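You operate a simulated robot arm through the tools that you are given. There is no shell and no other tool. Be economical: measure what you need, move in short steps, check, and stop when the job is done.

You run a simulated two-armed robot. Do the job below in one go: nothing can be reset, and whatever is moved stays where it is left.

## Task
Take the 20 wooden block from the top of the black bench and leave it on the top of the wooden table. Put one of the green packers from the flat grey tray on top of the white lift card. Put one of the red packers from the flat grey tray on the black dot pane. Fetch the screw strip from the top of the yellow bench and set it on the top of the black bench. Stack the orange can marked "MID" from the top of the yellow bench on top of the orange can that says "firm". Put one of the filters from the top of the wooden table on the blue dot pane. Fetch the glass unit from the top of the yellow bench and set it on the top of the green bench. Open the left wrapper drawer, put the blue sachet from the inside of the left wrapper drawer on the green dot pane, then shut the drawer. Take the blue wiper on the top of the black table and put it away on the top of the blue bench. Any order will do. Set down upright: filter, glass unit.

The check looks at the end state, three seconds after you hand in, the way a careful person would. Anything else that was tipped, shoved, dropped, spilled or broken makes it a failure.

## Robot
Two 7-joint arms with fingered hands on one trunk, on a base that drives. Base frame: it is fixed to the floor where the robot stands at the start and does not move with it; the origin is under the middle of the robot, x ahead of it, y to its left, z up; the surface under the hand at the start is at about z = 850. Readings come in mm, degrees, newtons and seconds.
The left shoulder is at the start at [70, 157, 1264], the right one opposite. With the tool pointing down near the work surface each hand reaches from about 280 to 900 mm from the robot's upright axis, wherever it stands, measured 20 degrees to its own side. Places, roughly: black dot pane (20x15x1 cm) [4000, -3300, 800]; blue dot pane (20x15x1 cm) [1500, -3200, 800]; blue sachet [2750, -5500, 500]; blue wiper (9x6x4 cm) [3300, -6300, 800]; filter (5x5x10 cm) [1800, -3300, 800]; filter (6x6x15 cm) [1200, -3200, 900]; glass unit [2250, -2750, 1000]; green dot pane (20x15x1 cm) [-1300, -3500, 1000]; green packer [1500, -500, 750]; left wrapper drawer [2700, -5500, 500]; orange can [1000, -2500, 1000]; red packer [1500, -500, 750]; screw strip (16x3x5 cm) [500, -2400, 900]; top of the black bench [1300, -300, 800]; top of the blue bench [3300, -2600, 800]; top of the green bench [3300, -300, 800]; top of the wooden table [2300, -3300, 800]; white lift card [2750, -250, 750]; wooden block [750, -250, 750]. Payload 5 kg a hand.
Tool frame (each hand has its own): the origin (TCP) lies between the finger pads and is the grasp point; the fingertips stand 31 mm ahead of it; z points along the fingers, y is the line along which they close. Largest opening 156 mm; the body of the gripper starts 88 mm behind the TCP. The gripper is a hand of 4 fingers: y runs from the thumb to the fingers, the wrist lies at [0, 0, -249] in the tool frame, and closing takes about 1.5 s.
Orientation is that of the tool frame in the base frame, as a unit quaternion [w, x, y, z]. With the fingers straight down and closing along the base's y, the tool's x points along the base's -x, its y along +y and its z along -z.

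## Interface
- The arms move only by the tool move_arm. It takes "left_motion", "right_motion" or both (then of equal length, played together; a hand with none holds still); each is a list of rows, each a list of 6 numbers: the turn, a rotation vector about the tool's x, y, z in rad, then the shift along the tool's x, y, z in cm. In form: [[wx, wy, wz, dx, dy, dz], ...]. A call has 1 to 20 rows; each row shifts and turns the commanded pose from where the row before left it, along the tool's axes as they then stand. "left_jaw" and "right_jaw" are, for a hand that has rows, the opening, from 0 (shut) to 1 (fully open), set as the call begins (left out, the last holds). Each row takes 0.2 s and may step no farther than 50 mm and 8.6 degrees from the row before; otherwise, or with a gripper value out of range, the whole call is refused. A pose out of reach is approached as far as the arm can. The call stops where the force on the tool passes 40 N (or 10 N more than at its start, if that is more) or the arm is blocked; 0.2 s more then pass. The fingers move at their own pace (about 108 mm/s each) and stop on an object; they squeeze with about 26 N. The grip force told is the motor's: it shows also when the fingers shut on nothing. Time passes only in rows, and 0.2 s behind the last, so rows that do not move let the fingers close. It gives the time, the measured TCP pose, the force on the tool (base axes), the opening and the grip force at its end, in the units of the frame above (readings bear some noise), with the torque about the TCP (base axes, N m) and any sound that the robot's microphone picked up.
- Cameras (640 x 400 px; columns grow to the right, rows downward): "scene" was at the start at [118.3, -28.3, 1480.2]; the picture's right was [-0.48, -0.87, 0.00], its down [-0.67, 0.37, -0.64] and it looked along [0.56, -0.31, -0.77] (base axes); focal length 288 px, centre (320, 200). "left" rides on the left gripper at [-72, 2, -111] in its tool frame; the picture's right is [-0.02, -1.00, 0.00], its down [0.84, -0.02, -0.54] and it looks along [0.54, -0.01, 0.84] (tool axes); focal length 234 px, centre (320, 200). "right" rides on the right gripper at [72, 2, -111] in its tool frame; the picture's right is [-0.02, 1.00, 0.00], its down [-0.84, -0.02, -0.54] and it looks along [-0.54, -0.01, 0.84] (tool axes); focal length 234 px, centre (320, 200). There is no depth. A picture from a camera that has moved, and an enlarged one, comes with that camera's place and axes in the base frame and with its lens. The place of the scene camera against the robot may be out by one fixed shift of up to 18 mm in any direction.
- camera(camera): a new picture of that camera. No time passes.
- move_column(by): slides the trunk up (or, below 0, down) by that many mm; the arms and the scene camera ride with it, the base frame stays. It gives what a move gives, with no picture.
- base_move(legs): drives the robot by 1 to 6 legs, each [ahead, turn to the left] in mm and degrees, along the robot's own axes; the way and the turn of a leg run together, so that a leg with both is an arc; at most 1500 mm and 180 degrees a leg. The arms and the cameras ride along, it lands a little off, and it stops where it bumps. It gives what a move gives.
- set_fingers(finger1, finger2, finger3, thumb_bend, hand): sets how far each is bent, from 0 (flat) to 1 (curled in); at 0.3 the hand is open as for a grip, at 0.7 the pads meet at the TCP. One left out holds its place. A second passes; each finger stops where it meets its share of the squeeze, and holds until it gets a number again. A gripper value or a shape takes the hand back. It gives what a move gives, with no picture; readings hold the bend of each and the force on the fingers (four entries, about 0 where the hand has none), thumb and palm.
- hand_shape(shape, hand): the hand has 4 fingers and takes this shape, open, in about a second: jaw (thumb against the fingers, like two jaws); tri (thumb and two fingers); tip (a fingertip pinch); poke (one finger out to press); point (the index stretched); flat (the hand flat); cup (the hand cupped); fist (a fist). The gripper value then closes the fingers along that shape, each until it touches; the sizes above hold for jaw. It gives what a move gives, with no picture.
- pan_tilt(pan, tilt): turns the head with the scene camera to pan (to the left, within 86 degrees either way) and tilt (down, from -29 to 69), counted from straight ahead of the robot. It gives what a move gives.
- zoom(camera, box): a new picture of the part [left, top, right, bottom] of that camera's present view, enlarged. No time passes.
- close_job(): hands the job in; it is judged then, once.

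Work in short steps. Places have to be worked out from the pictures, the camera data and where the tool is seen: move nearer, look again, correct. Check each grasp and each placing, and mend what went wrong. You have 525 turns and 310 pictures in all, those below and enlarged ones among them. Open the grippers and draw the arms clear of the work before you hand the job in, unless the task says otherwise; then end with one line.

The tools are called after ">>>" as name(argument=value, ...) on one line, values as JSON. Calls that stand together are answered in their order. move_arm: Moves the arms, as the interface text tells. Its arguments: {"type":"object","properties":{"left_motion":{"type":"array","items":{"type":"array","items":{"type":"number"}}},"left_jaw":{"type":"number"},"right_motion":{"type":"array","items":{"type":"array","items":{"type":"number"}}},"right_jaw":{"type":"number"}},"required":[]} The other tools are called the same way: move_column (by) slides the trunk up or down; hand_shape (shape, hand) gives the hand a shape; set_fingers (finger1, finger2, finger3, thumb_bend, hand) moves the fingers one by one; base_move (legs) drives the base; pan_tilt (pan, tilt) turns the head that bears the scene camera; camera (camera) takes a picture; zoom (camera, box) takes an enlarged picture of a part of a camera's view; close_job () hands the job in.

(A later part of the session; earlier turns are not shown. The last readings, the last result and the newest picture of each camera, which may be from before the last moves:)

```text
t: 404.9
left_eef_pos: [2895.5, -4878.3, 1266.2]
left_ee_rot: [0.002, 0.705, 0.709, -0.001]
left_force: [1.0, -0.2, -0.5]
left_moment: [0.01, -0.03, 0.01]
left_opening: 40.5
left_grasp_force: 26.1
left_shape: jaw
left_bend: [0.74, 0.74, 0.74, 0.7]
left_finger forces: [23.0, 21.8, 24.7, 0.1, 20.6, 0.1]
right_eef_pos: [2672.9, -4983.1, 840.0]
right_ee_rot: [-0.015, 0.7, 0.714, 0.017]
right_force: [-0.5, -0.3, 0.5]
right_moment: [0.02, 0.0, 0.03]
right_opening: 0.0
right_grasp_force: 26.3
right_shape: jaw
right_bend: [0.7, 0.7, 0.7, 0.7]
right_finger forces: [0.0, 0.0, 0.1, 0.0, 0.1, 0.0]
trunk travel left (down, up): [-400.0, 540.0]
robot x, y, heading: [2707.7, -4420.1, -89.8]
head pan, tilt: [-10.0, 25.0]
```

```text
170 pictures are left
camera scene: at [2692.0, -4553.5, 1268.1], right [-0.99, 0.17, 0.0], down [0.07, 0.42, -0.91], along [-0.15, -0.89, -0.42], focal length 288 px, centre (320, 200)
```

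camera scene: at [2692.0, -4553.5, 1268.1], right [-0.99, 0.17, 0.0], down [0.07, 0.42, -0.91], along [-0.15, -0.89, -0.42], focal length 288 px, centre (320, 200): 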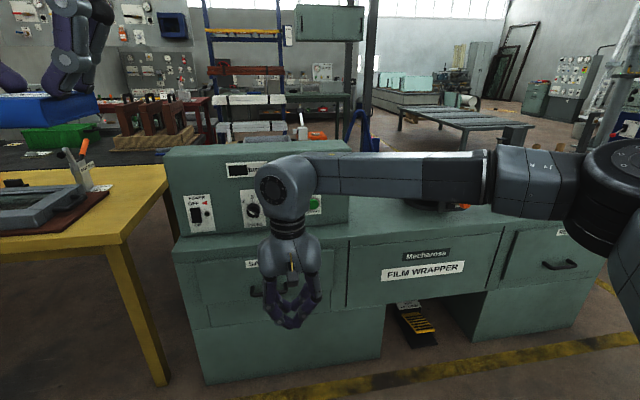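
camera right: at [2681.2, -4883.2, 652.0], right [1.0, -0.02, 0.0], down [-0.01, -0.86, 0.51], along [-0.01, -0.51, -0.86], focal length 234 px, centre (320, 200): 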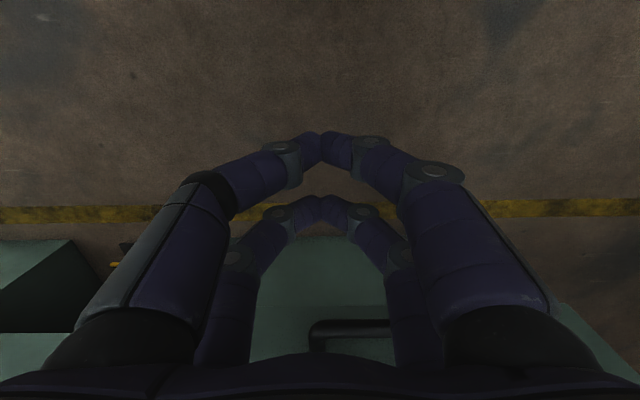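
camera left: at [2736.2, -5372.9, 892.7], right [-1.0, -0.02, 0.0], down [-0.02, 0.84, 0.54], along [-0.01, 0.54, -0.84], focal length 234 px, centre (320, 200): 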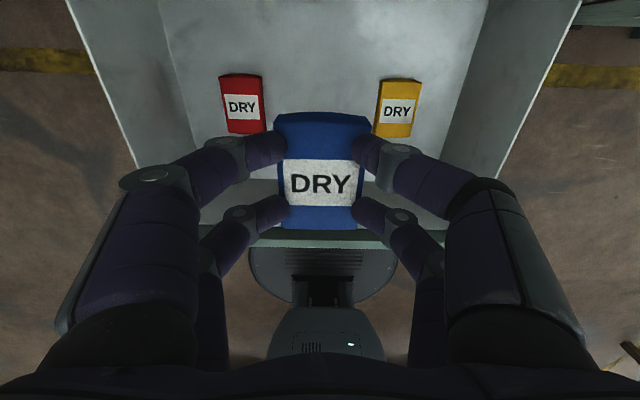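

Raise by 400 and look again.

>>> move_column(by=400)

>>> pan_tilt(pan=30, tilt=28)

>>> camera(camera="scene")

>>> pan_tilt(pan=0, tilt=28)

>>> camera(camera="scene")

```text
t: 408.8
left_eef_pos: [2897.8, -4878.4, 1666.8]
left_ee_rot: [0.003, 0.705, 0.709, -0.002]
left_force: [0.2, 0.4, -0.8]
left_moment: [-0.01, 0.01, 0.01]
left_opening: 40.6
left_grasp_force: 25.5
left_shape: jaw
left_bend: [0.74, 0.74, 0.74, 0.7]
left_finger forces: [23.1, 21.8, 24.7, 0.0, 20.7, 0.0]
right_eef_pos: [2672.4, -4984.2, 1239.1]
right_ee_rot: [-0.015, 0.701, 0.713, 0.018]
right_force: [0.8, 1.0, 0.6]
right_moment: [0.0, -0.01, -0.01]
right_opening: 0.0
right_grasp_force: 26.0
right_shape: jaw
right_bend: [0.7, 0.7, 0.7, 0.7]
right_finger forces: [0.0, 0.1, 0.0, 0.1, 0.1, 0.0]
trunk travel left (down, up): [-800.0, 140.0]
robot x, y, heading: [2705.8, -4420.0, -89.6]
head pan, tilt: [-10.0, 25.0]
```

```text
t: 409.8
left_eef_pos: [2897.5, -4878.0, 1665.8]
left_ee_rot: [0.003, 0.705, 0.709, -0.001]
left_force: [-0.2, -0.8, -0.1]
left_moment: [-0.02, 0.01, 0.02]
left_opening: 40.6
left_grasp_force: 26.1
left_shape: jaw
left_bend: [0.74, 0.74, 0.74, 0.7]
left_finger forces: [23.1, 21.8, 24.7, 0.0, 20.6, 0.1]
right_eef_pos: [2673.6, -4984.2, 1239.7]
right_ee_rot: [-0.015, 0.7, 0.714, 0.018]
right_force: [-0.5, -0.9, 0.3]
right_moment: [0.0, 0.0, 0.02]
right_opening: 0.0
right_grasp_force: 26.3
right_shape: jaw
right_bend: [0.7, 0.7, 0.7, 0.7]
right_finger forces: [0.0, 0.0, 0.0, 0.1, 0.0, 0.1]
trunk travel left (down, up): [-800.0, 140.0]
robot x, y, heading: [2702.9, -4421.5, -89.6]
head pan, tilt: [30.0, 28.0]
```

```text
169 pictures are left
camera scene: at [2753.3, -4541.5, 1663.4], right [-0.86, -0.5, 0.0], down [-0.24, 0.41, -0.88], along [0.44, -0.76, -0.47], focal length 288 px, centre (320, 200)
```

scene: 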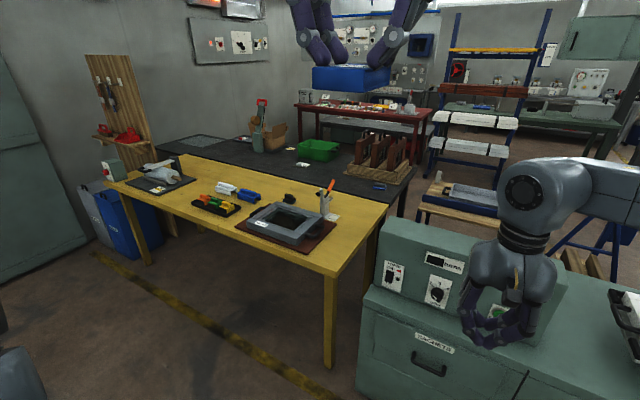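

```text
t: 410.8
left_eef_pos: [2898.0, -4878.2, 1666.2]
left_ee_rot: [0.002, 0.705, 0.709, -0.001]
left_force: [0.6, 0.2, 0.0]
left_moment: [0.04, 0.02, 0.02]
left_opening: 40.4
left_grasp_force: 26.1
left_shape: jaw
left_bend: [0.74, 0.74, 0.74, 0.7]
left_finger forces: [23.1, 21.8, 24.8, 0.0, 20.6, 0.0]
right_eef_pos: [2673.2, -4983.3, 1239.4]
right_ee_rot: [-0.014, 0.7, 0.714, 0.018]
right_force: [-0.8, -0.4, 0.3]
right_moment: [-0.02, 0.02, 0.03]
right_opening: 0.0
right_grasp_force: 25.9
right_shape: jaw
right_bend: [0.7, 0.7, 0.7, 0.7]
right_finger forces: [0.1, 0.1, 0.0, 0.1, 0.0, 0.0]
trunk travel left (down, up): [-800.0, 140.0]
robot x, y, heading: [2704.4, -4421.8, -89.9]
head pan, tilt: [0.0, 28.0]
```

```text
168 pictures are left
camera scene: at [2708.0, -4553.9, 1663.3], right [-1.0, 0.0, 0.0], down [0.0, 0.47, -0.88], along [0.0, -0.88, -0.47], focal length 288 px, centre (320, 200)
```

scene: 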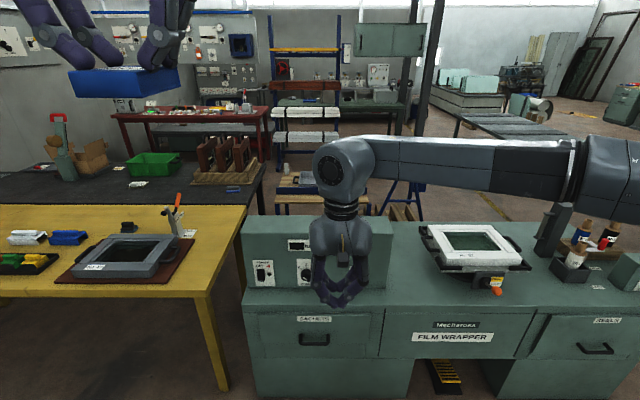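

I zoom on the black table to find the blue wiper.

>>> pan_tilt(pan=25, tilt=28)

>>> zoom(camera="scene", box=[200, 100, 460, 260])

>>> zoom(camera="scene", box=[60, 120, 320, 280])

```text
t: 411.7
left_eef_pos: [2897.7, -4878.1, 1665.8]
left_ee_rot: [0.003, 0.706, 0.708, -0.001]
left_force: [0.0, 0.7, -1.7]
left_moment: [0.03, 0.02, 0.01]
left_opening: 40.5
left_grasp_force: 25.6
left_shape: jaw
left_bend: [0.74, 0.74, 0.74, 0.7]
left_finger forces: [23.1, 21.8, 24.7, 0.0, 20.6, 0.0]
right_eef_pos: [2673.6, -4983.6, 1238.8]
right_ee_rot: [-0.016, 0.701, 0.713, 0.018]
right_force: [0.3, 0.4, 0.3]
right_moment: [-0.01, -0.03, -0.02]
right_opening: 0.0
right_grasp_force: 26.3
right_shape: jaw
right_bend: [0.7, 0.7, 0.7, 0.7]
right_finger forces: [0.0, 0.0, 0.0, 0.0, 0.0, 0.0]
trunk travel left (down, up): [-800.0, 140.0]
robot x, y, heading: [2707.2, -4419.5, -90.0]
head pan, tilt: [25.0, 28.0]
```

```text
2.46 times, centred on (330, 180) of scene
camera zoom: at [2746.3, -4545.3, 1663.3], right [-0.91, -0.43, 0.0], down [-0.2, 0.42, -0.88], along [0.38, -0.8, -0.47], focal length 709 px, centre (295, 249)
```

zoom: 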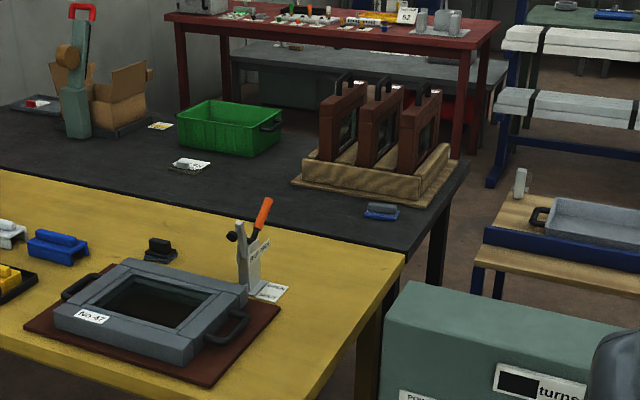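

```text
2.46 times, centred on (190, 200) of scene
camera zoom: at [2746.3, -4545.3, 1663.3], right [-0.91, -0.43, 0.0], down [-0.2, 0.42, -0.88], along [0.38, -0.8, -0.47], focal length 709 px, centre (640, 200)
```

zoom: 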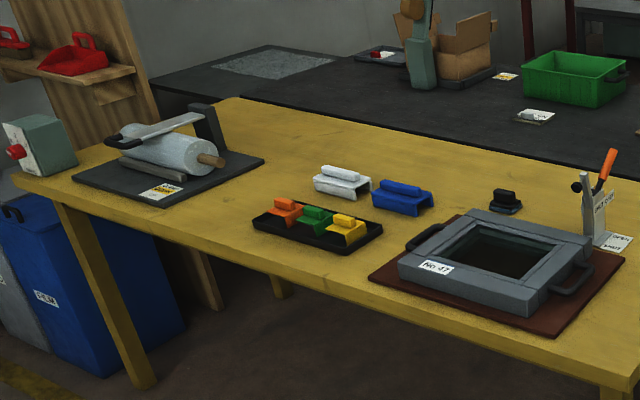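

The wiper (grey/blue) is on the black table at about (3300, −6285), reachable from the table's west end. I lower the trunk and drive around the desk's west end.

>>> move_column(by=-300)

>>> base_move(legs=[[0, -90], [900, 0], [900, 0], [0, 90], [500, 0]])

>>> pan_tilt(pan=0, tilt=25)

>>> camera(camera="scene")

>>> pan_tilt(pan=45, tilt=25)

>>> camera(camera="scene")

```text
t: 414.7
left_eef_pos: [2896.5, -4878.0, 1366.5]
left_ee_rot: [0.002, 0.705, 0.709, -0.001]
left_force: [0.6, 0.4, -0.6]
left_moment: [-0.03, 0.0, 0.02]
left_opening: 40.7
left_grasp_force: 26.4
left_shape: jaw
left_bend: [0.74, 0.74, 0.74, 0.7]
left_finger forces: [23.1, 21.8, 24.7, 0.1, 20.6, 0.0]
right_eef_pos: [2673.4, -4983.8, 939.9]
right_ee_rot: [-0.016, 0.7, 0.713, 0.017]
right_force: [0.8, -0.3, -0.3]
right_moment: [0.01, -0.01, 0.0]
right_opening: 0.0
right_grasp_force: 25.9
right_shape: jaw
right_bend: [0.7, 0.7, 0.7, 0.7]
right_finger forces: [0.0, 0.0, 0.1, 0.0, 0.0, 0.0]
trunk travel left (down, up): [-500.0, 440.0]
robot x, y, heading: [2705.5, -4423.6, -90.0]
head pan, tilt: [25.0, 28.0]
```

```text
t: 433.8
left_eef_pos: [1113.4, -5414.9, 1366.5]
left_ee_rot: [0.002, 0.702, 0.712, -0.001]
left_force: [-0.5, 0.3, -0.1]
left_moment: [0.01, -0.03, 0.0]
left_opening: 40.7
left_grasp_force: 26.1
left_shape: jaw
left_bend: [0.74, 0.74, 0.74, 0.7]
left_finger forces: [22.8, 21.5, 23.8, 0.0, 20.6, 0.0]
right_eef_pos: [890.4, -5523.1, 939.3]
right_ee_rot: [-0.016, 0.697, 0.716, 0.018]
right_force: [0.1, 0.0, -0.1]
right_moment: [-0.02, -0.01, -0.01]
right_opening: 0.2
right_grasp_force: 25.6
right_shape: jaw
right_bend: [0.7, 0.7, 0.7, 0.7]
right_finger forces: [0.0, 0.0, 0.0, 0.0, 0.0, 0.0]
trunk travel left (down, up): [-500.0, 440.0]
robot x, y, heading: [917.9, -4955.7, -89.1]
head pan, tilt: [25.0, 28.0]
```

```text
t: 434.7
left_eef_pos: [1113.7, -5413.7, 1366.8]
left_ee_rot: [0.003, 0.702, 0.712, -0.001]
left_force: [0.8, -0.2, -1.1]
left_moment: [0.02, 0.0, 0.03]
left_opening: 40.4
left_grasp_force: 25.9
left_shape: jaw
left_bend: [0.74, 0.74, 0.74, 0.7]
left_finger forces: [22.9, 21.6, 23.8, 0.0, 20.6, 0.0]
right_eef_pos: [890.5, -5522.4, 938.3]
right_ee_rot: [-0.017, 0.697, 0.716, 0.018]
right_force: [0.7, -0.4, 0.3]
right_moment: [0.01, -0.01, 0.04]
right_opening: 0.1
right_grasp_force: 26.0
right_shape: jaw
right_bend: [0.7, 0.7, 0.7, 0.7]
right_finger forces: [0.0, 0.0, 0.0, 0.0, 0.0, 0.0]
trunk travel left (down, up): [-500.0, 440.0]
robot x, y, heading: [917.2, -4960.0, -89.2]
head pan, tilt: [0.0, 25.0]
```

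```text
165 pictures are left
camera scene: at [921.6, -5092.5, 1368.2], right [-1.0, -0.01, 0.0], down [-0.01, 0.42, -0.91], along [0.01, -0.91, -0.42], focal length 288 px, centre (320, 200)
```

scene: 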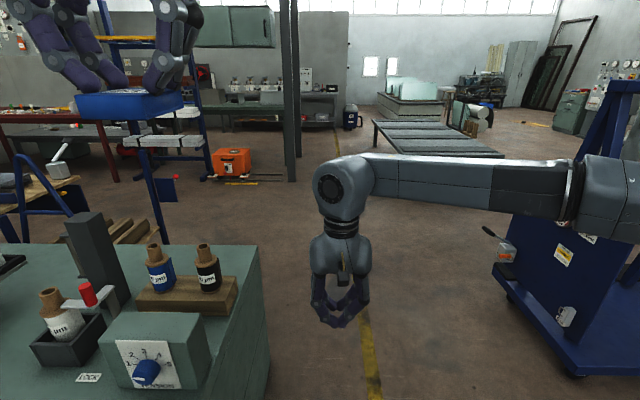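

```text
t: 435.8
left_eef_pos: [1112.9, -5414.0, 1366.0]
left_ee_rot: [0.002, 0.703, 0.712, -0.001]
left_force: [0.2, 0.2, -0.7]
left_moment: [-0.01, 0.01, -0.01]
left_opening: 40.4
left_grasp_force: 25.9
left_shape: jaw
left_bend: [0.74, 0.74, 0.74, 0.7]
left_finger forces: [22.7, 21.6, 23.8, 0.1, 20.6, 0.0]
right_eef_pos: [890.7, -5523.9, 939.3]
right_ee_rot: [-0.015, 0.697, 0.717, 0.018]
right_force: [-0.1, -0.1, -0.4]
right_moment: [-0.01, 0.0, 0.03]
right_opening: 0.1
right_grasp_force: 25.5
right_shape: jaw
right_bend: [0.7, 0.7, 0.7, 0.7]
right_finger forces: [0.0, 0.0, 0.0, 0.1, 0.0, 0.0]
trunk travel left (down, up): [-500.0, 440.0]
robot x, y, heading: [919.2, -4958.4, -89.1]
head pan, tilt: [45.0, 25.0]
```

```text
164 pictures are left
camera scene: at [986.2, -5065.0, 1368.1], right [-0.7, -0.72, 0.0], down [-0.3, 0.3, -0.91], along [0.65, -0.63, -0.42], focal length 288 px, centre (320, 200)
```

scene: 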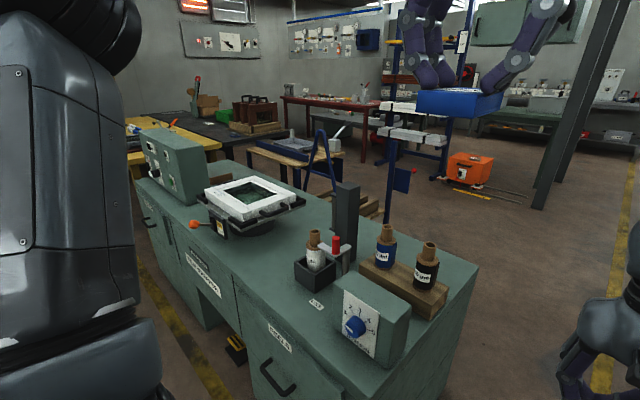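

Space behind the desk is cluttered; I drive further south past the desk's west end and look east along it.

>>> base_move(legs=[[0, -7], [800, 0], [0, 6], [650, 0]])

>>> pan_tilt(pan=75, tilt=20)

>>> camera(camera="scene")

```text
t: 439.3
left_eef_pos: [1040.2, -5851.4, 1365.7]
left_ee_rot: [-0.001, 0.734, 0.679, -0.008]
left_force: [1.2, -0.3, -0.9]
left_moment: [0.02, 0.15, 0.01]
left_opening: 39.1
left_grasp_force: 25.9
left_shape: jaw
left_bend: [0.73, 0.73, 0.73, 0.7]
left_finger forces: [23.5, 21.6, 23.6, 0.0, 20.9, 0.1]
right_eef_pos: [804.7, -5939.9, 941.0]
right_ee_rot: [-0.02, 0.727, 0.686, 0.012]
right_force: [1.2, 0.1, 0.9]
right_moment: [0.08, 0.09, -0.01]
right_opening: 0.0
right_grasp_force: 26.1
right_shape: jaw
right_bend: [0.7, 0.7, 0.7, 0.7]
right_finger forces: [0.1, 0.1, 0.1, 0.0, 0.0, 0.0]
trunk travel left (down, up): [-500.0, 440.0]
robot x, y, heading: [865.5, -5378.1, -86.0]
head pan, tilt: [45.0, 25.0]
stopped in leg 2: the robot was blocked; the commanded pose is now the measured one
```

```text
t: 440.2
left_eef_pos: [1028.2, -5848.5, 1367.2]
left_ee_rot: [0.001, 0.735, 0.678, -0.004]
left_force: [1.0, 1.1, -0.6]
left_moment: [-0.04, 0.05, -0.01]
left_opening: 39.1
left_grasp_force: 25.6
left_shape: jaw
left_bend: [0.73, 0.73, 0.73, 0.7]
left_finger forces: [23.5, 21.4, 23.6, 0.0, 20.8, 0.0]
right_eef_pos: [797.6, -5938.6, 940.2]
right_ee_rot: [-0.017, 0.728, 0.685, 0.016]
right_force: [0.1, 1.0, -0.2]
right_moment: [-0.02, 0.03, 0.03]
right_opening: 0.0
right_grasp_force: 25.9
right_shape: jaw
right_bend: [0.7, 0.7, 0.7, 0.7]
right_finger forces: [0.1, 0.1, 0.0, 0.0, 0.1, 0.0]
trunk travel left (down, up): [-500.0, 440.0]
robot x, y, heading: [863.4, -5379.2, -86.2]
head pan, tilt: [75.0, 20.0]
```

```text
163 pictures are left
camera scene: at [963.0, -5438.6, 1376.1], right [-0.2, -0.98, 0.0], down [-0.34, 0.07, -0.94], along [0.92, -0.18, -0.34], focal length 288 px, centre (320, 200)
```

scene: 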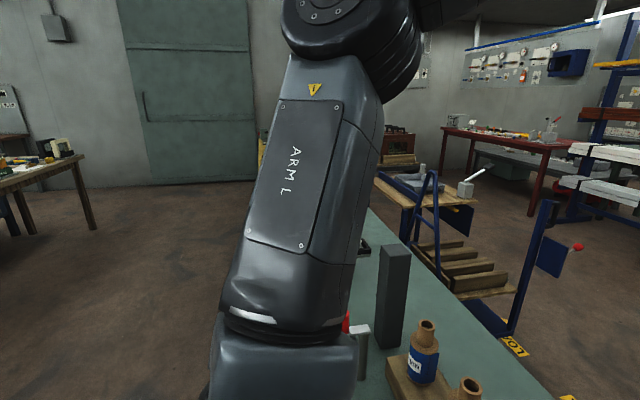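

The base bumped the desk's end lightly; items there still stand. I steer away to the southwest, then go further south to round everything at y≈−7700.

>>> base_move(legs=[[0, -34], [600, 0], [0, 30], [700, 0]])

>>> pan_tilt(pan=0, tilt=20)

>>> camera(camera="scene")

>>> pan_tilt(pan=50, tilt=20)

>>> camera(camera="scene")

```text
t: 441.7
left_eef_pos: [898.4, -5840.3, 1366.0]
left_ee_rot: [-0.005, 0.832, 0.555, -0.009]
left_force: [1.8, 0.4, -0.1]
left_moment: [-0.05, 0.12, 0.01]
left_opening: 39.1
left_grasp_force: 26.1
left_shape: jaw
left_bend: [0.73, 0.73, 0.73, 0.7]
left_finger forces: [23.4, 22.1, 24.5, 0.0, 20.7, 0.1]
right_eef_pos: [646.8, -5850.7, 941.3]
right_ee_rot: [-0.02, 0.825, 0.565, 0.013]
right_force: [1.8, 0.9, -0.1]
right_moment: [0.03, 0.14, -0.04]
right_opening: 0.2
right_grasp_force: 26.2
right_shape: jaw
right_bend: [0.7, 0.7, 0.7, 0.7]
right_finger forces: [0.0, 0.0, 0.0, 0.1, 0.0, 0.0]
trunk travel left (down, up): [-500.0, 440.0]
robot x, y, heading: [862.6, -5338.4, -96.4]
head pan, tilt: [75.0, 20.0]
stopped in leg 1: the robot was blocked; the commanded pose is now the measured one
```

```text
t: 443.2
left_eef_pos: [886.7, -5839.5, 1366.4]
left_ee_rot: [-0.002, 0.832, 0.555, -0.006]
left_force: [0.2, 0.1, -1.5]
left_moment: [0.01, 0.03, 0.03]
left_opening: 38.6
left_grasp_force: 26.1
left_shape: jaw
left_bend: [0.73, 0.73, 0.73, 0.7]
left_finger forces: [23.3, 21.8, 24.5, 0.1, 20.6, 0.0]
right_eef_pos: [639.6, -5849.8, 939.0]
right_ee_rot: [-0.016, 0.825, 0.565, 0.016]
right_force: [0.5, 0.3, -0.1]
right_moment: [0.0, -0.02, 0.03]
right_opening: 0.0
right_grasp_force: 26.7
right_shape: jaw
right_bend: [0.7, 0.7, 0.7, 0.7]
right_finger forces: [0.0, 0.0, 0.0, 0.0, 0.0, 0.1]
trunk travel left (down, up): [-500.0, 440.0]
robot x, y, heading: [862.4, -5337.9, -96.6]
head pan, tilt: [0.0, 20.0]
```

```text
162 pictures are left
camera scene: at [847.2, -5472.6, 1376.2], right [-0.99, 0.12, 0.0], down [0.04, 0.34, -0.94], along [-0.11, -0.93, -0.34], focal length 288 px, centre (320, 200)
```

scene: 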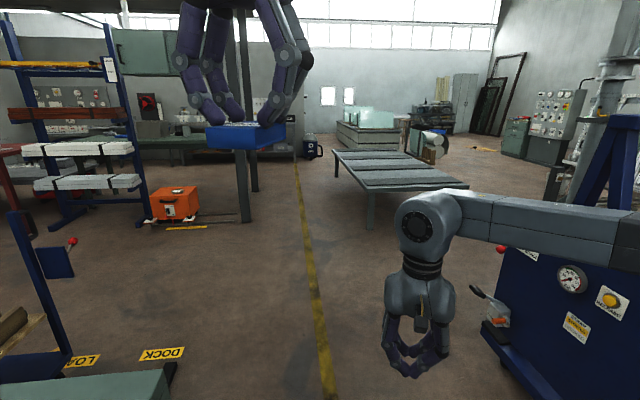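

```text
t: 444.4
left_eef_pos: [886.6, -5837.8, 1366.0]
left_ee_rot: [-0.002, 0.832, 0.555, -0.006]
left_force: [0.0, -0.5, -1.2]
left_moment: [0.02, 0.04, 0.02]
left_opening: 38.6
left_grasp_force: 26.3
left_shape: jaw
left_bend: [0.73, 0.73, 0.73, 0.7]
left_finger forces: [23.2, 21.9, 24.4, 0.0, 20.6, 0.0]
right_eef_pos: [638.5, -5850.2, 939.5]
right_ee_rot: [-0.017, 0.825, 0.564, 0.017]
right_force: [-0.9, -0.6, -0.1]
right_moment: [-0.02, -0.02, 0.04]
right_opening: 0.3
right_grasp_force: 26.0
right_shape: jaw
right_bend: [0.7, 0.7, 0.7, 0.7]
right_finger forces: [0.0, 0.0, 0.1, 0.0, 0.0, 0.0]
trunk travel left (down, up): [-500.0, 440.0]
robot x, y, heading: [860.1, -5338.2, -96.4]
head pan, tilt: [50.0, 20.0]
```

```text
161 pictures are left
camera scene: at [920.9, -5447.7, 1376.2], right [-0.73, -0.69, 0.0], down [-0.23, 0.25, -0.94], along [0.64, -0.68, -0.34], focal length 288 px, centre (320, 200)
```

scene: 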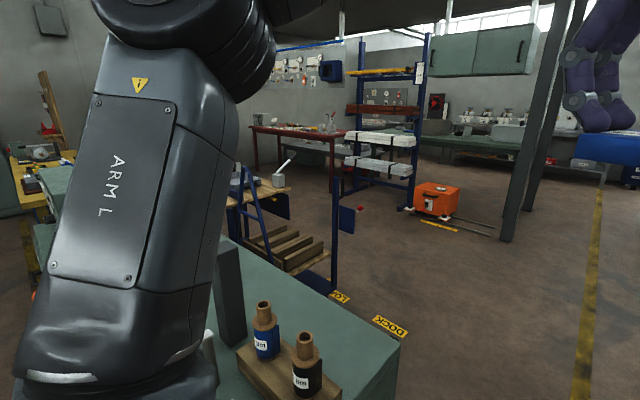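

Still touching the desk corner. I back off north first, then head southwest with clearance.

>>> base_move(legs=[[-300, 0], [0, -45], [700, 0], [0, 50]])

```text
t: 454.1
left_eef_pos: [428.2, -5975.9, 1366.3]
left_ee_rot: [-0.001, 0.802, 0.597, -0.006]
left_force: [0.5, -0.5, -0.4]
left_moment: [-0.01, 0.0, 0.01]
left_opening: 38.9
left_grasp_force: 26.0
left_shape: jaw
left_bend: [0.73, 0.73, 0.73, 0.7]
left_finger forces: [22.8, 21.6, 23.1, 0.1, 20.9, 0.0]
right_eef_pos: [183.6, -6010.9, 938.5]
right_ee_rot: [-0.016, 0.795, 0.606, 0.016]
right_force: [0.0, 0.5, -0.7]
right_moment: [0.0, -0.03, 0.02]
right_opening: 0.0
right_grasp_force: 26.1
right_shape: jaw
right_bend: [0.7, 0.7, 0.7, 0.7]
right_finger forces: [0.1, 0.0, 0.0, 0.0, 0.0, 0.1]
trunk travel left (down, up): [-500.0, 440.0]
robot x, y, heading: [358.1, -5479.5, -91.0]
head pan, tilt: [50.0, 20.0]
```

Free now at (358, −5480). Drive south to y≈−7550 and turn east.

>>> base_move(legs=[[1050, 0], [1020, 0], [0, 91]])

>>> pan_tilt(pan=10, tilt=18)

>>> camera(camera="scene")

```text
t: 468.3
left_eef_pos: [821.1, -7477.8, 1365.9]
left_ee_rot: [0.002, 0.143, 0.99, -0.005]
left_force: [0.3, 0.4, -0.9]
left_moment: [0.01, 0.03, -0.01]
left_opening: 38.9
left_grasp_force: 25.9
left_shape: jaw
left_bend: [0.73, 0.73, 0.73, 0.7]
left_finger forces: [22.3, 21.3, 22.6, 0.1, 21.1, 0.1]
right_eef_pos: [859.3, -7723.0, 939.0]
right_ee_rot: [-0.022, 0.13, 0.991, -0.001]
right_force: [-0.2, 0.2, 0.3]
right_moment: [0.01, 0.02, 0.03]
right_opening: 0.0
right_grasp_force: 25.8
right_shape: jaw
right_bend: [0.7, 0.7, 0.7, 0.7]
right_finger forces: [0.1, 0.0, 0.1, 0.0, 0.1, 0.0]
trunk travel left (down, up): [-500.0, 440.0]
robot x, y, heading: [324.6, -7554.0, -0.3]
head pan, tilt: [50.0, 20.0]
```

```text
t: 469.4
left_eef_pos: [821.9, -7476.9, 1365.1]
left_ee_rot: [0.003, 0.143, 0.99, -0.005]
left_force: [0.2, -0.1, -0.6]
left_moment: [0.0, 0.03, 0.0]
left_opening: 38.6
left_grasp_force: 26.2
left_shape: jaw
left_bend: [0.73, 0.73, 0.73, 0.7]
left_finger forces: [22.4, 21.2, 22.6, 0.0, 21.0, 0.0]
right_eef_pos: [860.0, -7722.1, 938.6]
right_ee_rot: [-0.024, 0.132, 0.991, -0.002]
right_force: [-0.4, -0.5, 0.1]
right_moment: [-0.01, 0.01, 0.04]
right_opening: 0.0
right_grasp_force: 26.3
right_shape: jaw
right_bend: [0.7, 0.7, 0.7, 0.7]
right_finger forces: [0.0, 0.1, 0.0, 0.1, 0.0, 0.0]
trunk travel left (down, up): [-500.0, 440.0]
robot x, y, heading: [325.3, -7554.7, -0.6]
head pan, tilt: [10.0, 18.0]
```

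```text
160 pictures are left
camera scene: at [470.1, -7530.9, 1379.5], right [0.16, -0.99, 0.0], down [-0.31, -0.05, -0.95], along [0.94, 0.16, -0.31], focal length 288 px, centre (320, 200)
```

scene: 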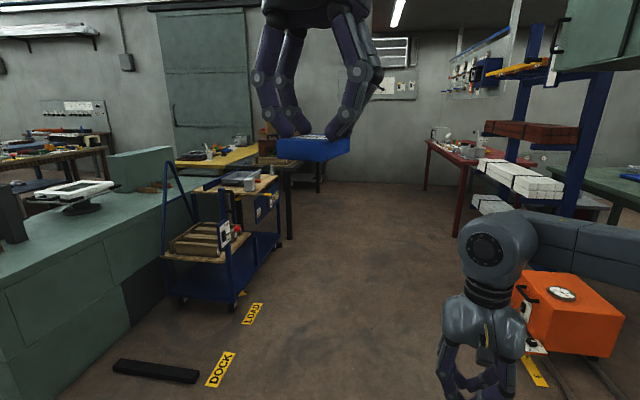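

The aisle is clear. Drive east ~2850 mm, then face north to the black table.

>>> base_move(legs=[[1450, 0.6], [1400, 0], [0, 90]])

>>> pan_tilt(pan=0, tilt=25)

>>> camera(camera="scene")

```text
t: 487.0
left_eef_pos: [3099.9, -7051.2, 1365.9]
left_ee_rot: [0.005, -0.599, 0.801, -0.001]
left_force: [-0.4, 0.7, -0.3]
left_moment: [0.0, 0.0, 0.02]
left_opening: 38.5
left_grasp_force: 26.1
left_shape: jaw
left_bend: [0.73, 0.73, 0.73, 0.7]
left_finger forces: [22.3, 21.3, 22.6, 0.1, 21.1, 0.0]
right_eef_pos: [3346.1, -7012.8, 938.2]
right_ee_rot: [-0.015, -0.61, 0.792, -0.017]
right_force: [0.1, -0.2, 0.1]
right_moment: [0.0, 0.04, 0.01]
right_opening: 0.0
right_grasp_force: 26.1
right_shape: jaw
right_bend: [0.7, 0.7, 0.7, 0.7]
right_finger forces: [0.0, 0.0, 0.0, 0.0, 0.1, 0.1]
trunk travel left (down, up): [-500.0, 440.0]
robot x, y, heading: [3180.0, -7543.3, 89.6]
head pan, tilt: [10.0, 18.0]
```

```text
t: 487.7
left_eef_pos: [3101.5, -7050.2, 1365.8]
left_ee_rot: [0.005, -0.599, 0.801, -0.002]
left_force: [-0.1, -0.3, -0.1]
left_moment: [0.02, 0.0, -0.03]
left_opening: 38.6
left_grasp_force: 25.8
left_shape: jaw
left_bend: [0.73, 0.73, 0.73, 0.7]
left_finger forces: [22.3, 21.2, 22.6, 0.0, 21.1, 0.1]
right_eef_pos: [3344.9, -7012.1, 939.0]
right_ee_rot: [-0.016, -0.608, 0.793, -0.017]
right_force: [0.8, -0.7, 0.6]
right_moment: [0.01, -0.01, -0.01]
right_opening: 0.2
right_grasp_force: 26.3
right_shape: jaw
right_bend: [0.7, 0.7, 0.7, 0.7]
right_finger forces: [0.1, 0.0, 0.1, 0.0, 0.0, 0.0]
trunk travel left (down, up): [-500.0, 440.0]
robot x, y, heading: [3177.4, -7544.4, 89.6]
head pan, tilt: [0.0, 25.0]
```

```text
159 pictures are left
camera scene: at [3180.8, -7393.6, 1368.2], right [1.0, -0.01, 0.0], down [0.0, -0.42, -0.91], along [0.01, 0.91, -0.42], focal length 288 px, centre (320, 200)
```

scene: 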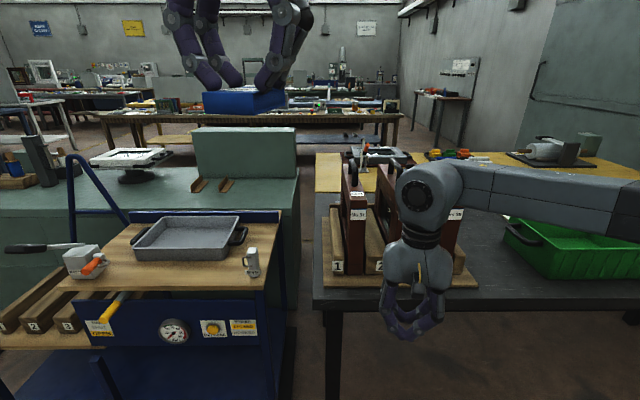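

Frames up to ~1150 high stand in front of the wiper, so I'll approach diagonally from in front of the cart: robot at about (2890, −6960). Raise the right hand first.

>>> move_arm(right_motion=[[0, 0, 0, 1, 0, -4.5], [0, 0, 0, 1, 0, -4.5], [0, 0, 0, 1, 0, -4.5], [0, 0, 0, 0, 0, 0]], right_jaw=0.6)

>>> base_move(legs=[[0, 27], [580, 0], [0, -40]])

>>> pan_tilt(pan=-20, tilt=35)

>>> camera(camera="scene")

```text
t: 488.7
left_eef_pos: [3100.9, -7050.7, 1365.3]
left_ee_rot: [0.005, -0.599, 0.801, -0.001]
left_force: [0.2, -0.7, -1.2]
left_moment: [-0.02, 0.0, -0.03]
left_opening: 38.7
left_grasp_force: 26.2
left_shape: jaw
left_bend: [0.73, 0.73, 0.73, 0.7]
left_finger forces: [22.3, 21.1, 22.6, 0.0, 21.1, 0.0]
right_eef_pos: [3338.5, -7034.0, 1075.2]
right_ee_rot: [-0.015, -0.61, 0.792, -0.018]
right_force: [0.2, -0.8, 0.3]
right_moment: [-0.03, 0.03, 0.01]
right_opening: 93.4
right_grasp_force: 0.0
right_shape: jaw
right_bend: [0.32, 0.32, 0.32, 0.7]
right_finger forces: [0.1, 0.1, 0.0, 0.0, 0.1, 0.1]
trunk travel left (down, up): [-500.0, 440.0]
robot x, y, heading: [3177.2, -7543.0, 89.6]
head pan, tilt: [0.0, 25.0]
```

```text
t: 495.2
left_eef_pos: [2954.6, -6530.7, 1366.6]
left_ee_rot: [0.006, -0.506, 0.862, -0.002]
left_force: [0.8, 0.2, -0.2]
left_moment: [0.01, 0.0, 0.01]
left_opening: 38.7
left_grasp_force: 26.8
left_shape: jaw
left_bend: [0.73, 0.73, 0.73, 0.7]
left_finger forces: [22.1, 21.0, 22.7, 0.0, 20.8, 0.0]
right_eef_pos: [3188.1, -6567.4, 1076.0]
right_ee_rot: [-0.017, -0.516, 0.856, -0.015]
right_force: [0.6, 0.2, -0.1]
right_moment: [0.0, 0.0, 0.0]
right_opening: 92.9
right_grasp_force: 0.0
right_shape: jaw
right_bend: [0.32, 0.32, 0.32, 0.7]
right_finger forces: [0.1, 0.1, 0.1, 0.1, 0.0, 0.0]
trunk travel left (down, up): [-500.0, 440.0]
robot x, y, heading: [2920.7, -7028.9, 76.9]
head pan, tilt: [0.0, 25.0]
```

```text
t: 496.0
left_eef_pos: [2954.7, -6531.2, 1365.9]
left_ee_rot: [0.006, -0.506, 0.862, -0.002]
left_force: [0.5, -0.4, -1.6]
left_moment: [-0.01, -0.01, 0.0]
left_opening: 38.6
left_grasp_force: 26.1
left_shape: jaw
left_bend: [0.73, 0.73, 0.73, 0.7]
left_finger forces: [22.2, 21.2, 22.7, 0.0, 20.8, 0.0]
right_eef_pos: [3190.0, -6569.1, 1075.1]
right_ee_rot: [-0.017, -0.517, 0.856, -0.015]
right_force: [-1.0, 0.1, -0.3]
right_moment: [0.0, -0.01, -0.03]
right_opening: 93.4
right_grasp_force: 0.0
right_shape: jaw
right_bend: [0.32, 0.32, 0.32, 0.7]
right_finger forces: [0.0, 0.1, 0.0, 0.1, 0.0, 0.0]
trunk travel left (down, up): [-500.0, 440.0]
robot x, y, heading: [2918.1, -7029.5, 76.6]
head pan, tilt: [-20.0, 35.0]
```

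```text
158 pictures are left
camera scene: at [2981.6, -6898.4, 1352.4], right [0.84, -0.55, 0.0], down [-0.31, -0.48, -0.82], along [0.45, 0.69, -0.57], focal length 288 px, centre (320, 200)
```

scene: 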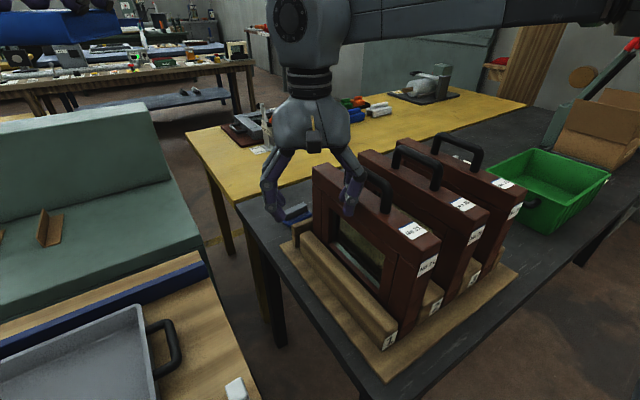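

Wiper visible at (3299, −6286), north of the crate. I drive 70 mm nearer and move the right hand north past the frames on their west side.

>>> base_move(legs=[[70, 0]])

>>> move_arm(right_motion=[[0, 0, 0, -4, 2, 0], [0, 0, 0, -4, 2, 0], [0, 0, 0, -4, 1, 0], [0, 0, 0, -4, -2, 0], [0, 0, 0, -4, -2, 0], [0, 0, 0, 0, 0, 0]])

>>> camera(camera="right")

>>> camera(camera="scene")

```text
t: 496.8
left_eef_pos: [2956.5, -6525.4, 1365.0]
left_ee_rot: [0.005, -0.507, 0.862, -0.002]
left_force: [1.3, 0.0, -1.0]
left_moment: [-0.03, -0.01, 0.02]
left_opening: 38.7
left_grasp_force: 25.4
left_shape: jaw
left_bend: [0.73, 0.73, 0.73, 0.7]
left_finger forces: [22.1, 21.2, 22.7, 0.0, 20.9, 0.0]
right_eef_pos: [3189.4, -6561.9, 1074.1]
right_ee_rot: [-0.018, -0.517, 0.855, -0.015]
right_force: [-0.1, -0.8, 0.3]
right_moment: [-0.01, 0.05, 0.01]
right_opening: 93.4
right_grasp_force: 0.1
right_shape: jaw
right_bend: [0.32, 0.32, 0.32, 0.7]
right_finger forces: [0.0, 0.1, 0.0, 0.0, 0.0, 0.0]
trunk travel left (down, up): [-500.0, 440.0]
robot x, y, heading: [2928.8, -7025.4, 77.0]
head pan, tilt: [-20.0, 35.0]
stopped in leg 1: the robot was blocked; the commanded pose is now the measured one
```

```text
t: 498.2
left_eef_pos: [2954.5, -6526.5, 1366.7]
left_ee_rot: [0.005, -0.507, 0.862, -0.002]
left_force: [0.7, 0.2, 0.1]
left_moment: [0.03, -0.01, 0.01]
left_opening: 38.5
left_grasp_force: 26.2
left_shape: jaw
left_bend: [0.73, 0.73, 0.73, 0.7]
left_finger forces: [22.1, 21.1, 22.7, 0.0, 20.8, 0.0]
right_eef_pos: [3273.1, -6379.7, 1068.3]
right_ee_rot: [-0.015, -0.519, 0.855, -0.015]
right_force: [-0.8, 0.1, 0.8]
right_moment: [0.02, -0.02, 0.01]
right_opening: 93.3
right_grasp_force: 0.2
right_shape: jaw
right_bend: [0.32, 0.32, 0.32, 0.7]
right_finger forces: [0.0, 0.1, 0.0, 0.0, 0.0, 0.1]
trunk travel left (down, up): [-500.0, 440.0]
robot x, y, heading: [2924.5, -7027.2, 76.9]
head pan, tilt: [-20.0, 35.0]
```

```text
157 pictures are left
camera right: at [3239.0, -6439.5, 1181.0], right [-0.88, 0.48, -0.01], down [0.41, 0.76, 0.51], along [0.25, 0.44, -0.86], focal length 234 px, centre (320, 200)
```

right: 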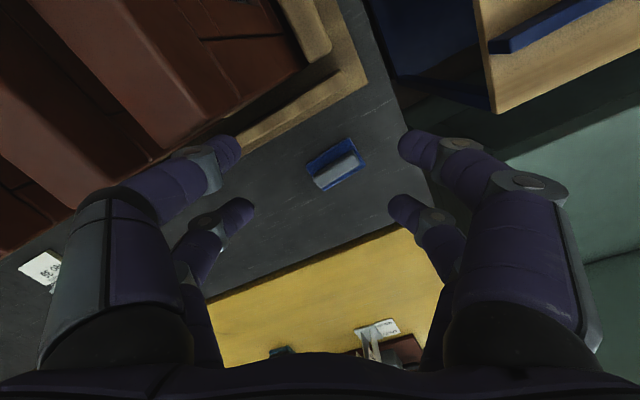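

```text
156 pictures are left
camera scene: at [2982.6, -6894.1, 1352.5], right [0.84, -0.55, 0.0], down [-0.31, -0.48, -0.82], along [0.45, 0.69, -0.57], focal length 288 px, centre (320, 200)
```

scene: 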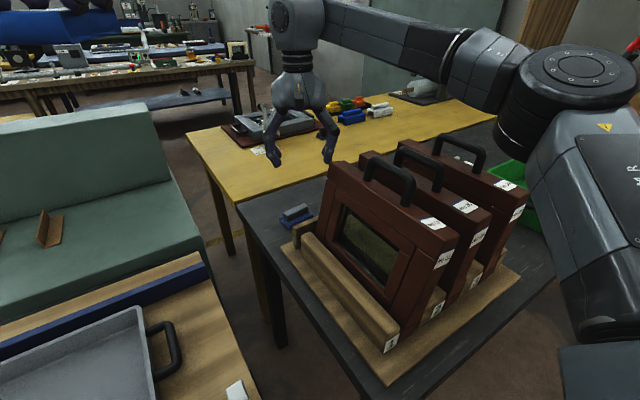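

I zoom to see the wiper's shape.

>>> zoom(camera="right", box=[270, 110, 410, 220])

```text
3.64 times, centred on (340, 165) of right
camera zoom: at [3239.0, -6439.5, 1181.0], right [-0.88, 0.48, -0.01], down [0.41, 0.76, 0.51], along [0.25, 0.44, -0.86], focal length 852 px, centre (247, 327)
```

zoom: 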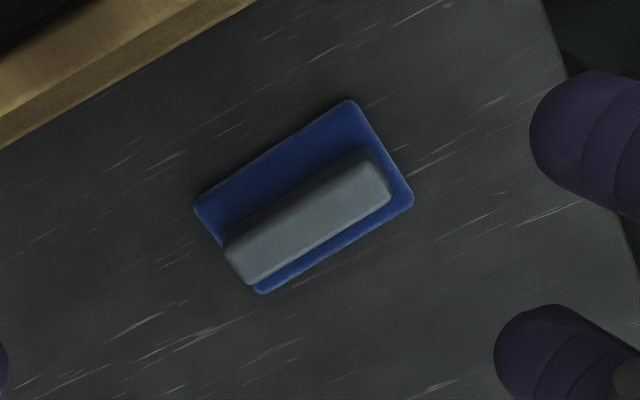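

The wiper has a grey grip bar ~28 mm wide along x. I'll close across it, so I first step northwest, then yaw the right hand ccw ~110°.

>>> move_arm(right_motion=[[0, 0, 0, -1.5, 4, 0], [0, 0, 0, -1.5, 4, 0], [0, 0, -0.145, 0, 0, 0], [0, 0, -0.145, 0, 0, 0], [0, 0, -0.145, 0, 0, 0], [0, 0, -0.145, 0, 0, 0], [0, 0, -0.145, 0, 0, 0], [0, 0, -0.145, 0, 0, 0], [0, 0, -0.145, 0, 0, 0], [0, 0, -0.145, 0, 0, 0], [0, 0, -0.145, 0, 0, 0], [0, 0, -0.145, 0, 0, 0], [0, 0, -0.145, 0, 0, 0], [0, 0, -0.145, 0, 0, 0], [0, 0, -0.145, 0, 0, 0], [0, 0, -0.035, 0, 0, 0], [0, 0, 0, 0, 0, 0]])

>>> camera(camera="right")

```text
t: 501.8
left_eef_pos: [2956.2, -6525.9, 1365.8]
left_ee_rot: [0.007, -0.507, 0.862, -0.001]
left_force: [-0.3, 0.0, -1.2]
left_moment: [0.01, -0.02, 0.0]
left_opening: 38.8
left_grasp_force: 25.7
left_shape: jaw
left_bend: [0.73, 0.73, 0.73, 0.7]
left_finger forces: [22.1, 21.2, 22.7, 0.1, 20.8, 0.1]
right_eef_pos: [3242.3, -6386.6, 1052.2]
right_ee_rot: [0.022, 0.998, -0.065, -0.005]
right_force: [0.1, -0.5, -0.8]
right_moment: [0.05, 0.03, 0.01]
right_opening: 93.2
right_grasp_force: 0.1
right_shape: jaw
right_bend: [0.32, 0.32, 0.32, 0.7]
right_finger forces: [0.0, 0.0, 0.0, 0.0, 0.0, 0.0]
right hand out of reach, approached as far as the arm can: row 1, 2
trunk travel left (down, up): [-500.0, 440.0]
robot x, y, heading: [2922.1, -7023.4, 77.2]
head pan, tilt: [-20.0, 35.0]
```

```text
154 pictures are left
camera right: at [3313.5, -6393.1, 1160.7], right [-0.15, -0.99, 0.04], down [-0.82, 0.15, 0.55], along [-0.55, 0.05, -0.83], focal length 234 px, centre (320, 200)
```

right: 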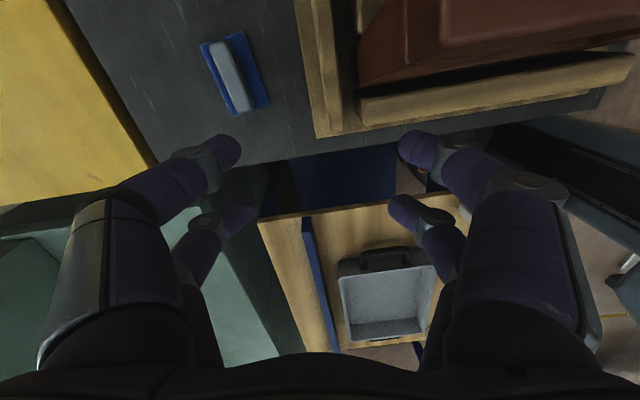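

I shift a bit northwest for clearance, fix yaw 7°, and lower the trunk 100 mm.

>>> move_arm(right_motion=[[0, 0, -0.12, -3.3, -2.6, 0], [0, 0, 0, 0, 0, 0]])

>>> move_column(by=-100)

>>> camera(camera="right")

```text
t: 502.4
left_eef_pos: [2957.3, -6525.7, 1366.9]
left_ee_rot: [0.005, -0.507, 0.862, -0.003]
left_force: [0.2, -0.1, -0.9]
left_moment: [-0.02, -0.02, 0.0]
left_opening: 38.8
left_grasp_force: 26.2
left_shape: jaw
left_bend: [0.73, 0.73, 0.73, 0.7]
left_finger forces: [22.1, 21.0, 22.7, 0.1, 20.8, 0.0]
right_eef_pos: [3225.7, -6390.2, 1044.9]
right_ee_rot: [0.019, 1.0, -0.005, -0.008]
right_force: [-0.3, 0.2, 0.3]
right_moment: [0.0, 0.02, -0.01]
right_opening: 93.1
right_grasp_force: 0.1
right_shape: jaw
right_bend: [0.32, 0.32, 0.32, 0.7]
right_finger forces: [0.1, 0.0, 0.0, 0.0, 0.0, 0.0]
right hand out of reach, approached as far as the arm can: row 1
trunk travel left (down, up): [-500.0, 440.0]
robot x, y, heading: [2921.8, -7025.6, 77.1]
head pan, tilt: [-20.0, 35.0]
```

```text
t: 503.8
left_eef_pos: [2956.6, -6525.8, 1266.4]
left_ee_rot: [0.005, -0.507, 0.862, -0.002]
left_force: [0.0, 0.0, 0.0]
left_moment: [-0.01, -0.02, 0.0]
left_opening: 38.7
left_grasp_force: 25.8
left_shape: jaw
left_bend: [0.73, 0.73, 0.73, 0.7]
left_finger forces: [22.0, 21.0, 22.7, 0.1, 20.8, 0.0]
right_eef_pos: [3226.3, -6389.7, 945.2]
right_ee_rot: [0.018, 1.0, -0.006, -0.008]
right_force: [0.2, 0.2, -1.2]
right_moment: [-0.01, 0.01, 0.0]
right_opening: 93.3
right_grasp_force: 0.1
right_shape: jaw
right_bend: [0.32, 0.32, 0.32, 0.7]
right_finger forces: [0.1, 0.1, 0.1, 0.0, 0.1, 0.0]
trunk travel left (down, up): [-400.0, 540.0]
robot x, y, heading: [2924.7, -7024.6, 76.8]
head pan, tilt: [-20.0, 35.0]
```

```text
153 pictures are left
camera right: at [3299.1, -6388.7, 1053.8], right [-0.04, -1.0, 0.04], down [-0.83, 0.05, 0.56], along [-0.56, -0.01, -0.83], focal length 234 px, centre (320, 200)
```

right: 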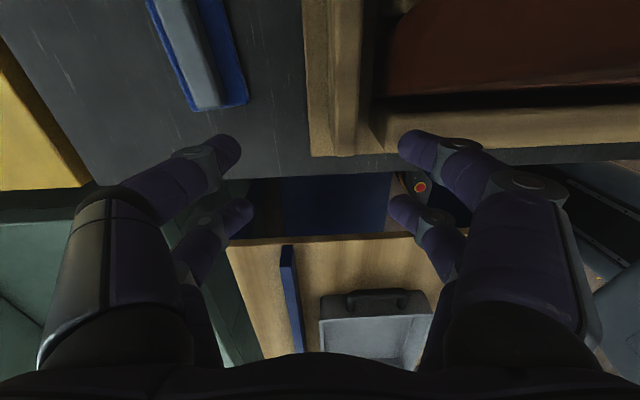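

Now try reaching north to y≈−6303 at this height.

>>> move_arm(right_motion=[[0, 0, 0, 0, -3, 0], [0, 0, 0, 0.5, -3, 0.5], [0, 0, 0, 0.5, -2.7, 0.5], [0, 0, 0, 0, 0, 0]])

```text
t: 504.8
left_eef_pos: [2955.4, -6525.3, 1266.1]
left_ee_rot: [0.005, -0.506, 0.862, -0.001]
left_force: [1.0, -0.1, -0.5]
left_moment: [-0.01, 0.03, -0.02]
left_opening: 38.6
left_grasp_force: 26.4
left_shape: jaw
left_bend: [0.73, 0.73, 0.73, 0.7]
left_finger forces: [22.1, 21.0, 22.8, 0.1, 20.8, 0.0]
right_eef_pos: [3248.1, -6372.5, 929.8]
right_ee_rot: [0.016, 1.0, -0.001, -0.014]
right_force: [-22.4, 3.1, 9.4]
right_moment: [-0.71, -0.23, -1.54]
right_opening: 93.1
right_grasp_force: 0.1
right_shape: jaw
right_bend: [0.72, 0.32, 0.32, 0.7]
right_finger forces: [23.6, 0.1, 0.1, 0.0, 0.0, 0.1]
right hand out of reach, approached as far as the arm can: row 1, 2, 3
trunk travel left (down, up): [-400.0, 540.0]
robot x, y, heading: [2924.0, -7023.0, 77.0]
head pan, tilt: [-20.0, 35.0]
stopped in row 4 (right hand): the force on the tool passed its limit at 45 N (the readings are from after the stop); the commanded pose is now the measured one
```

The finger touched a frame as the arm drifted sideways. Back off west at once and check.

>>> move_arm(right_motion=[[0, 0, 0, -2, 0, -1], [0, 0, 0, -3, 0, -3], [0, 0, 0, -2, 0, -3], [0, 0, 0, 0, 0, 0]])

>>> camera(camera="scene")

>>> camera(camera="right")

```text
t: 505.8
left_eef_pos: [2954.5, -6524.9, 1266.3]
left_ee_rot: [0.006, -0.508, 0.861, -0.002]
left_force: [0.3, 0.3, -1.5]
left_moment: [-0.01, -0.01, 0.03]
left_opening: 38.7
left_grasp_force: 26.0
left_shape: jaw
left_bend: [0.73, 0.73, 0.73, 0.7]
left_finger forces: [22.1, 21.2, 22.8, 0.0, 20.8, 0.0]
right_eef_pos: [3206.3, -6402.0, 981.4]
right_ee_rot: [0.016, 1.0, -0.003, -0.011]
right_force: [-1.0, 0.1, 0.3]
right_moment: [-0.04, -0.02, 0.0]
right_opening: 93.4
right_grasp_force: 0.0
right_shape: jaw
right_bend: [0.32, 0.32, 0.32, 0.7]
right_finger forces: [0.0, 0.1, 0.0, 0.1, 0.0, 0.0]
right hand out of reach, approached as far as the arm can: row 1, 2, 3
trunk travel left (down, up): [-400.0, 540.0]
robot x, y, heading: [2923.7, -7026.3, 77.0]
head pan, tilt: [-20.0, 35.0]
```

```text
152 pictures are left
camera scene: at [2983.4, -6892.6, 1252.3], right [0.84, -0.54, 0.0], down [-0.31, -0.48, -0.82], along [0.45, 0.69, -0.57], focal length 288 px, centre (320, 200)
```

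scene: 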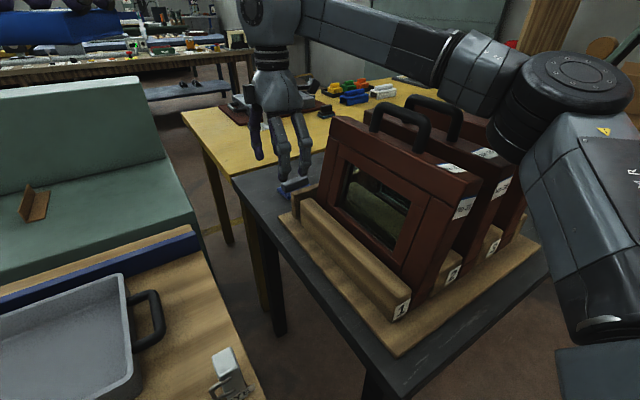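

```text
151 pictures are left
camera right: at [3280.2, -6400.4, 1089.0], right [-0.03, -1.0, 0.03], down [-0.82, 0.04, 0.56], along [-0.56, -0.01, -0.83], focal length 234 px, centre (320, 200)
```

right: 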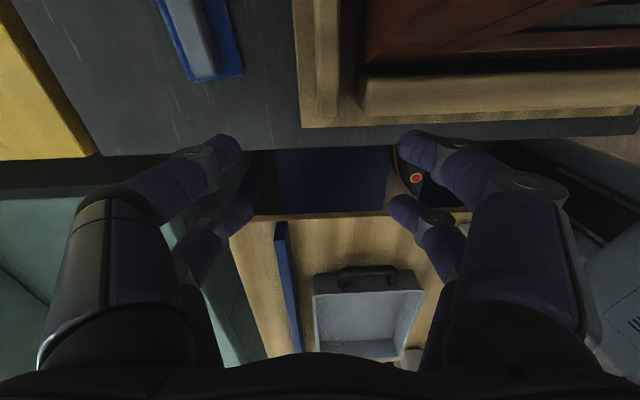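

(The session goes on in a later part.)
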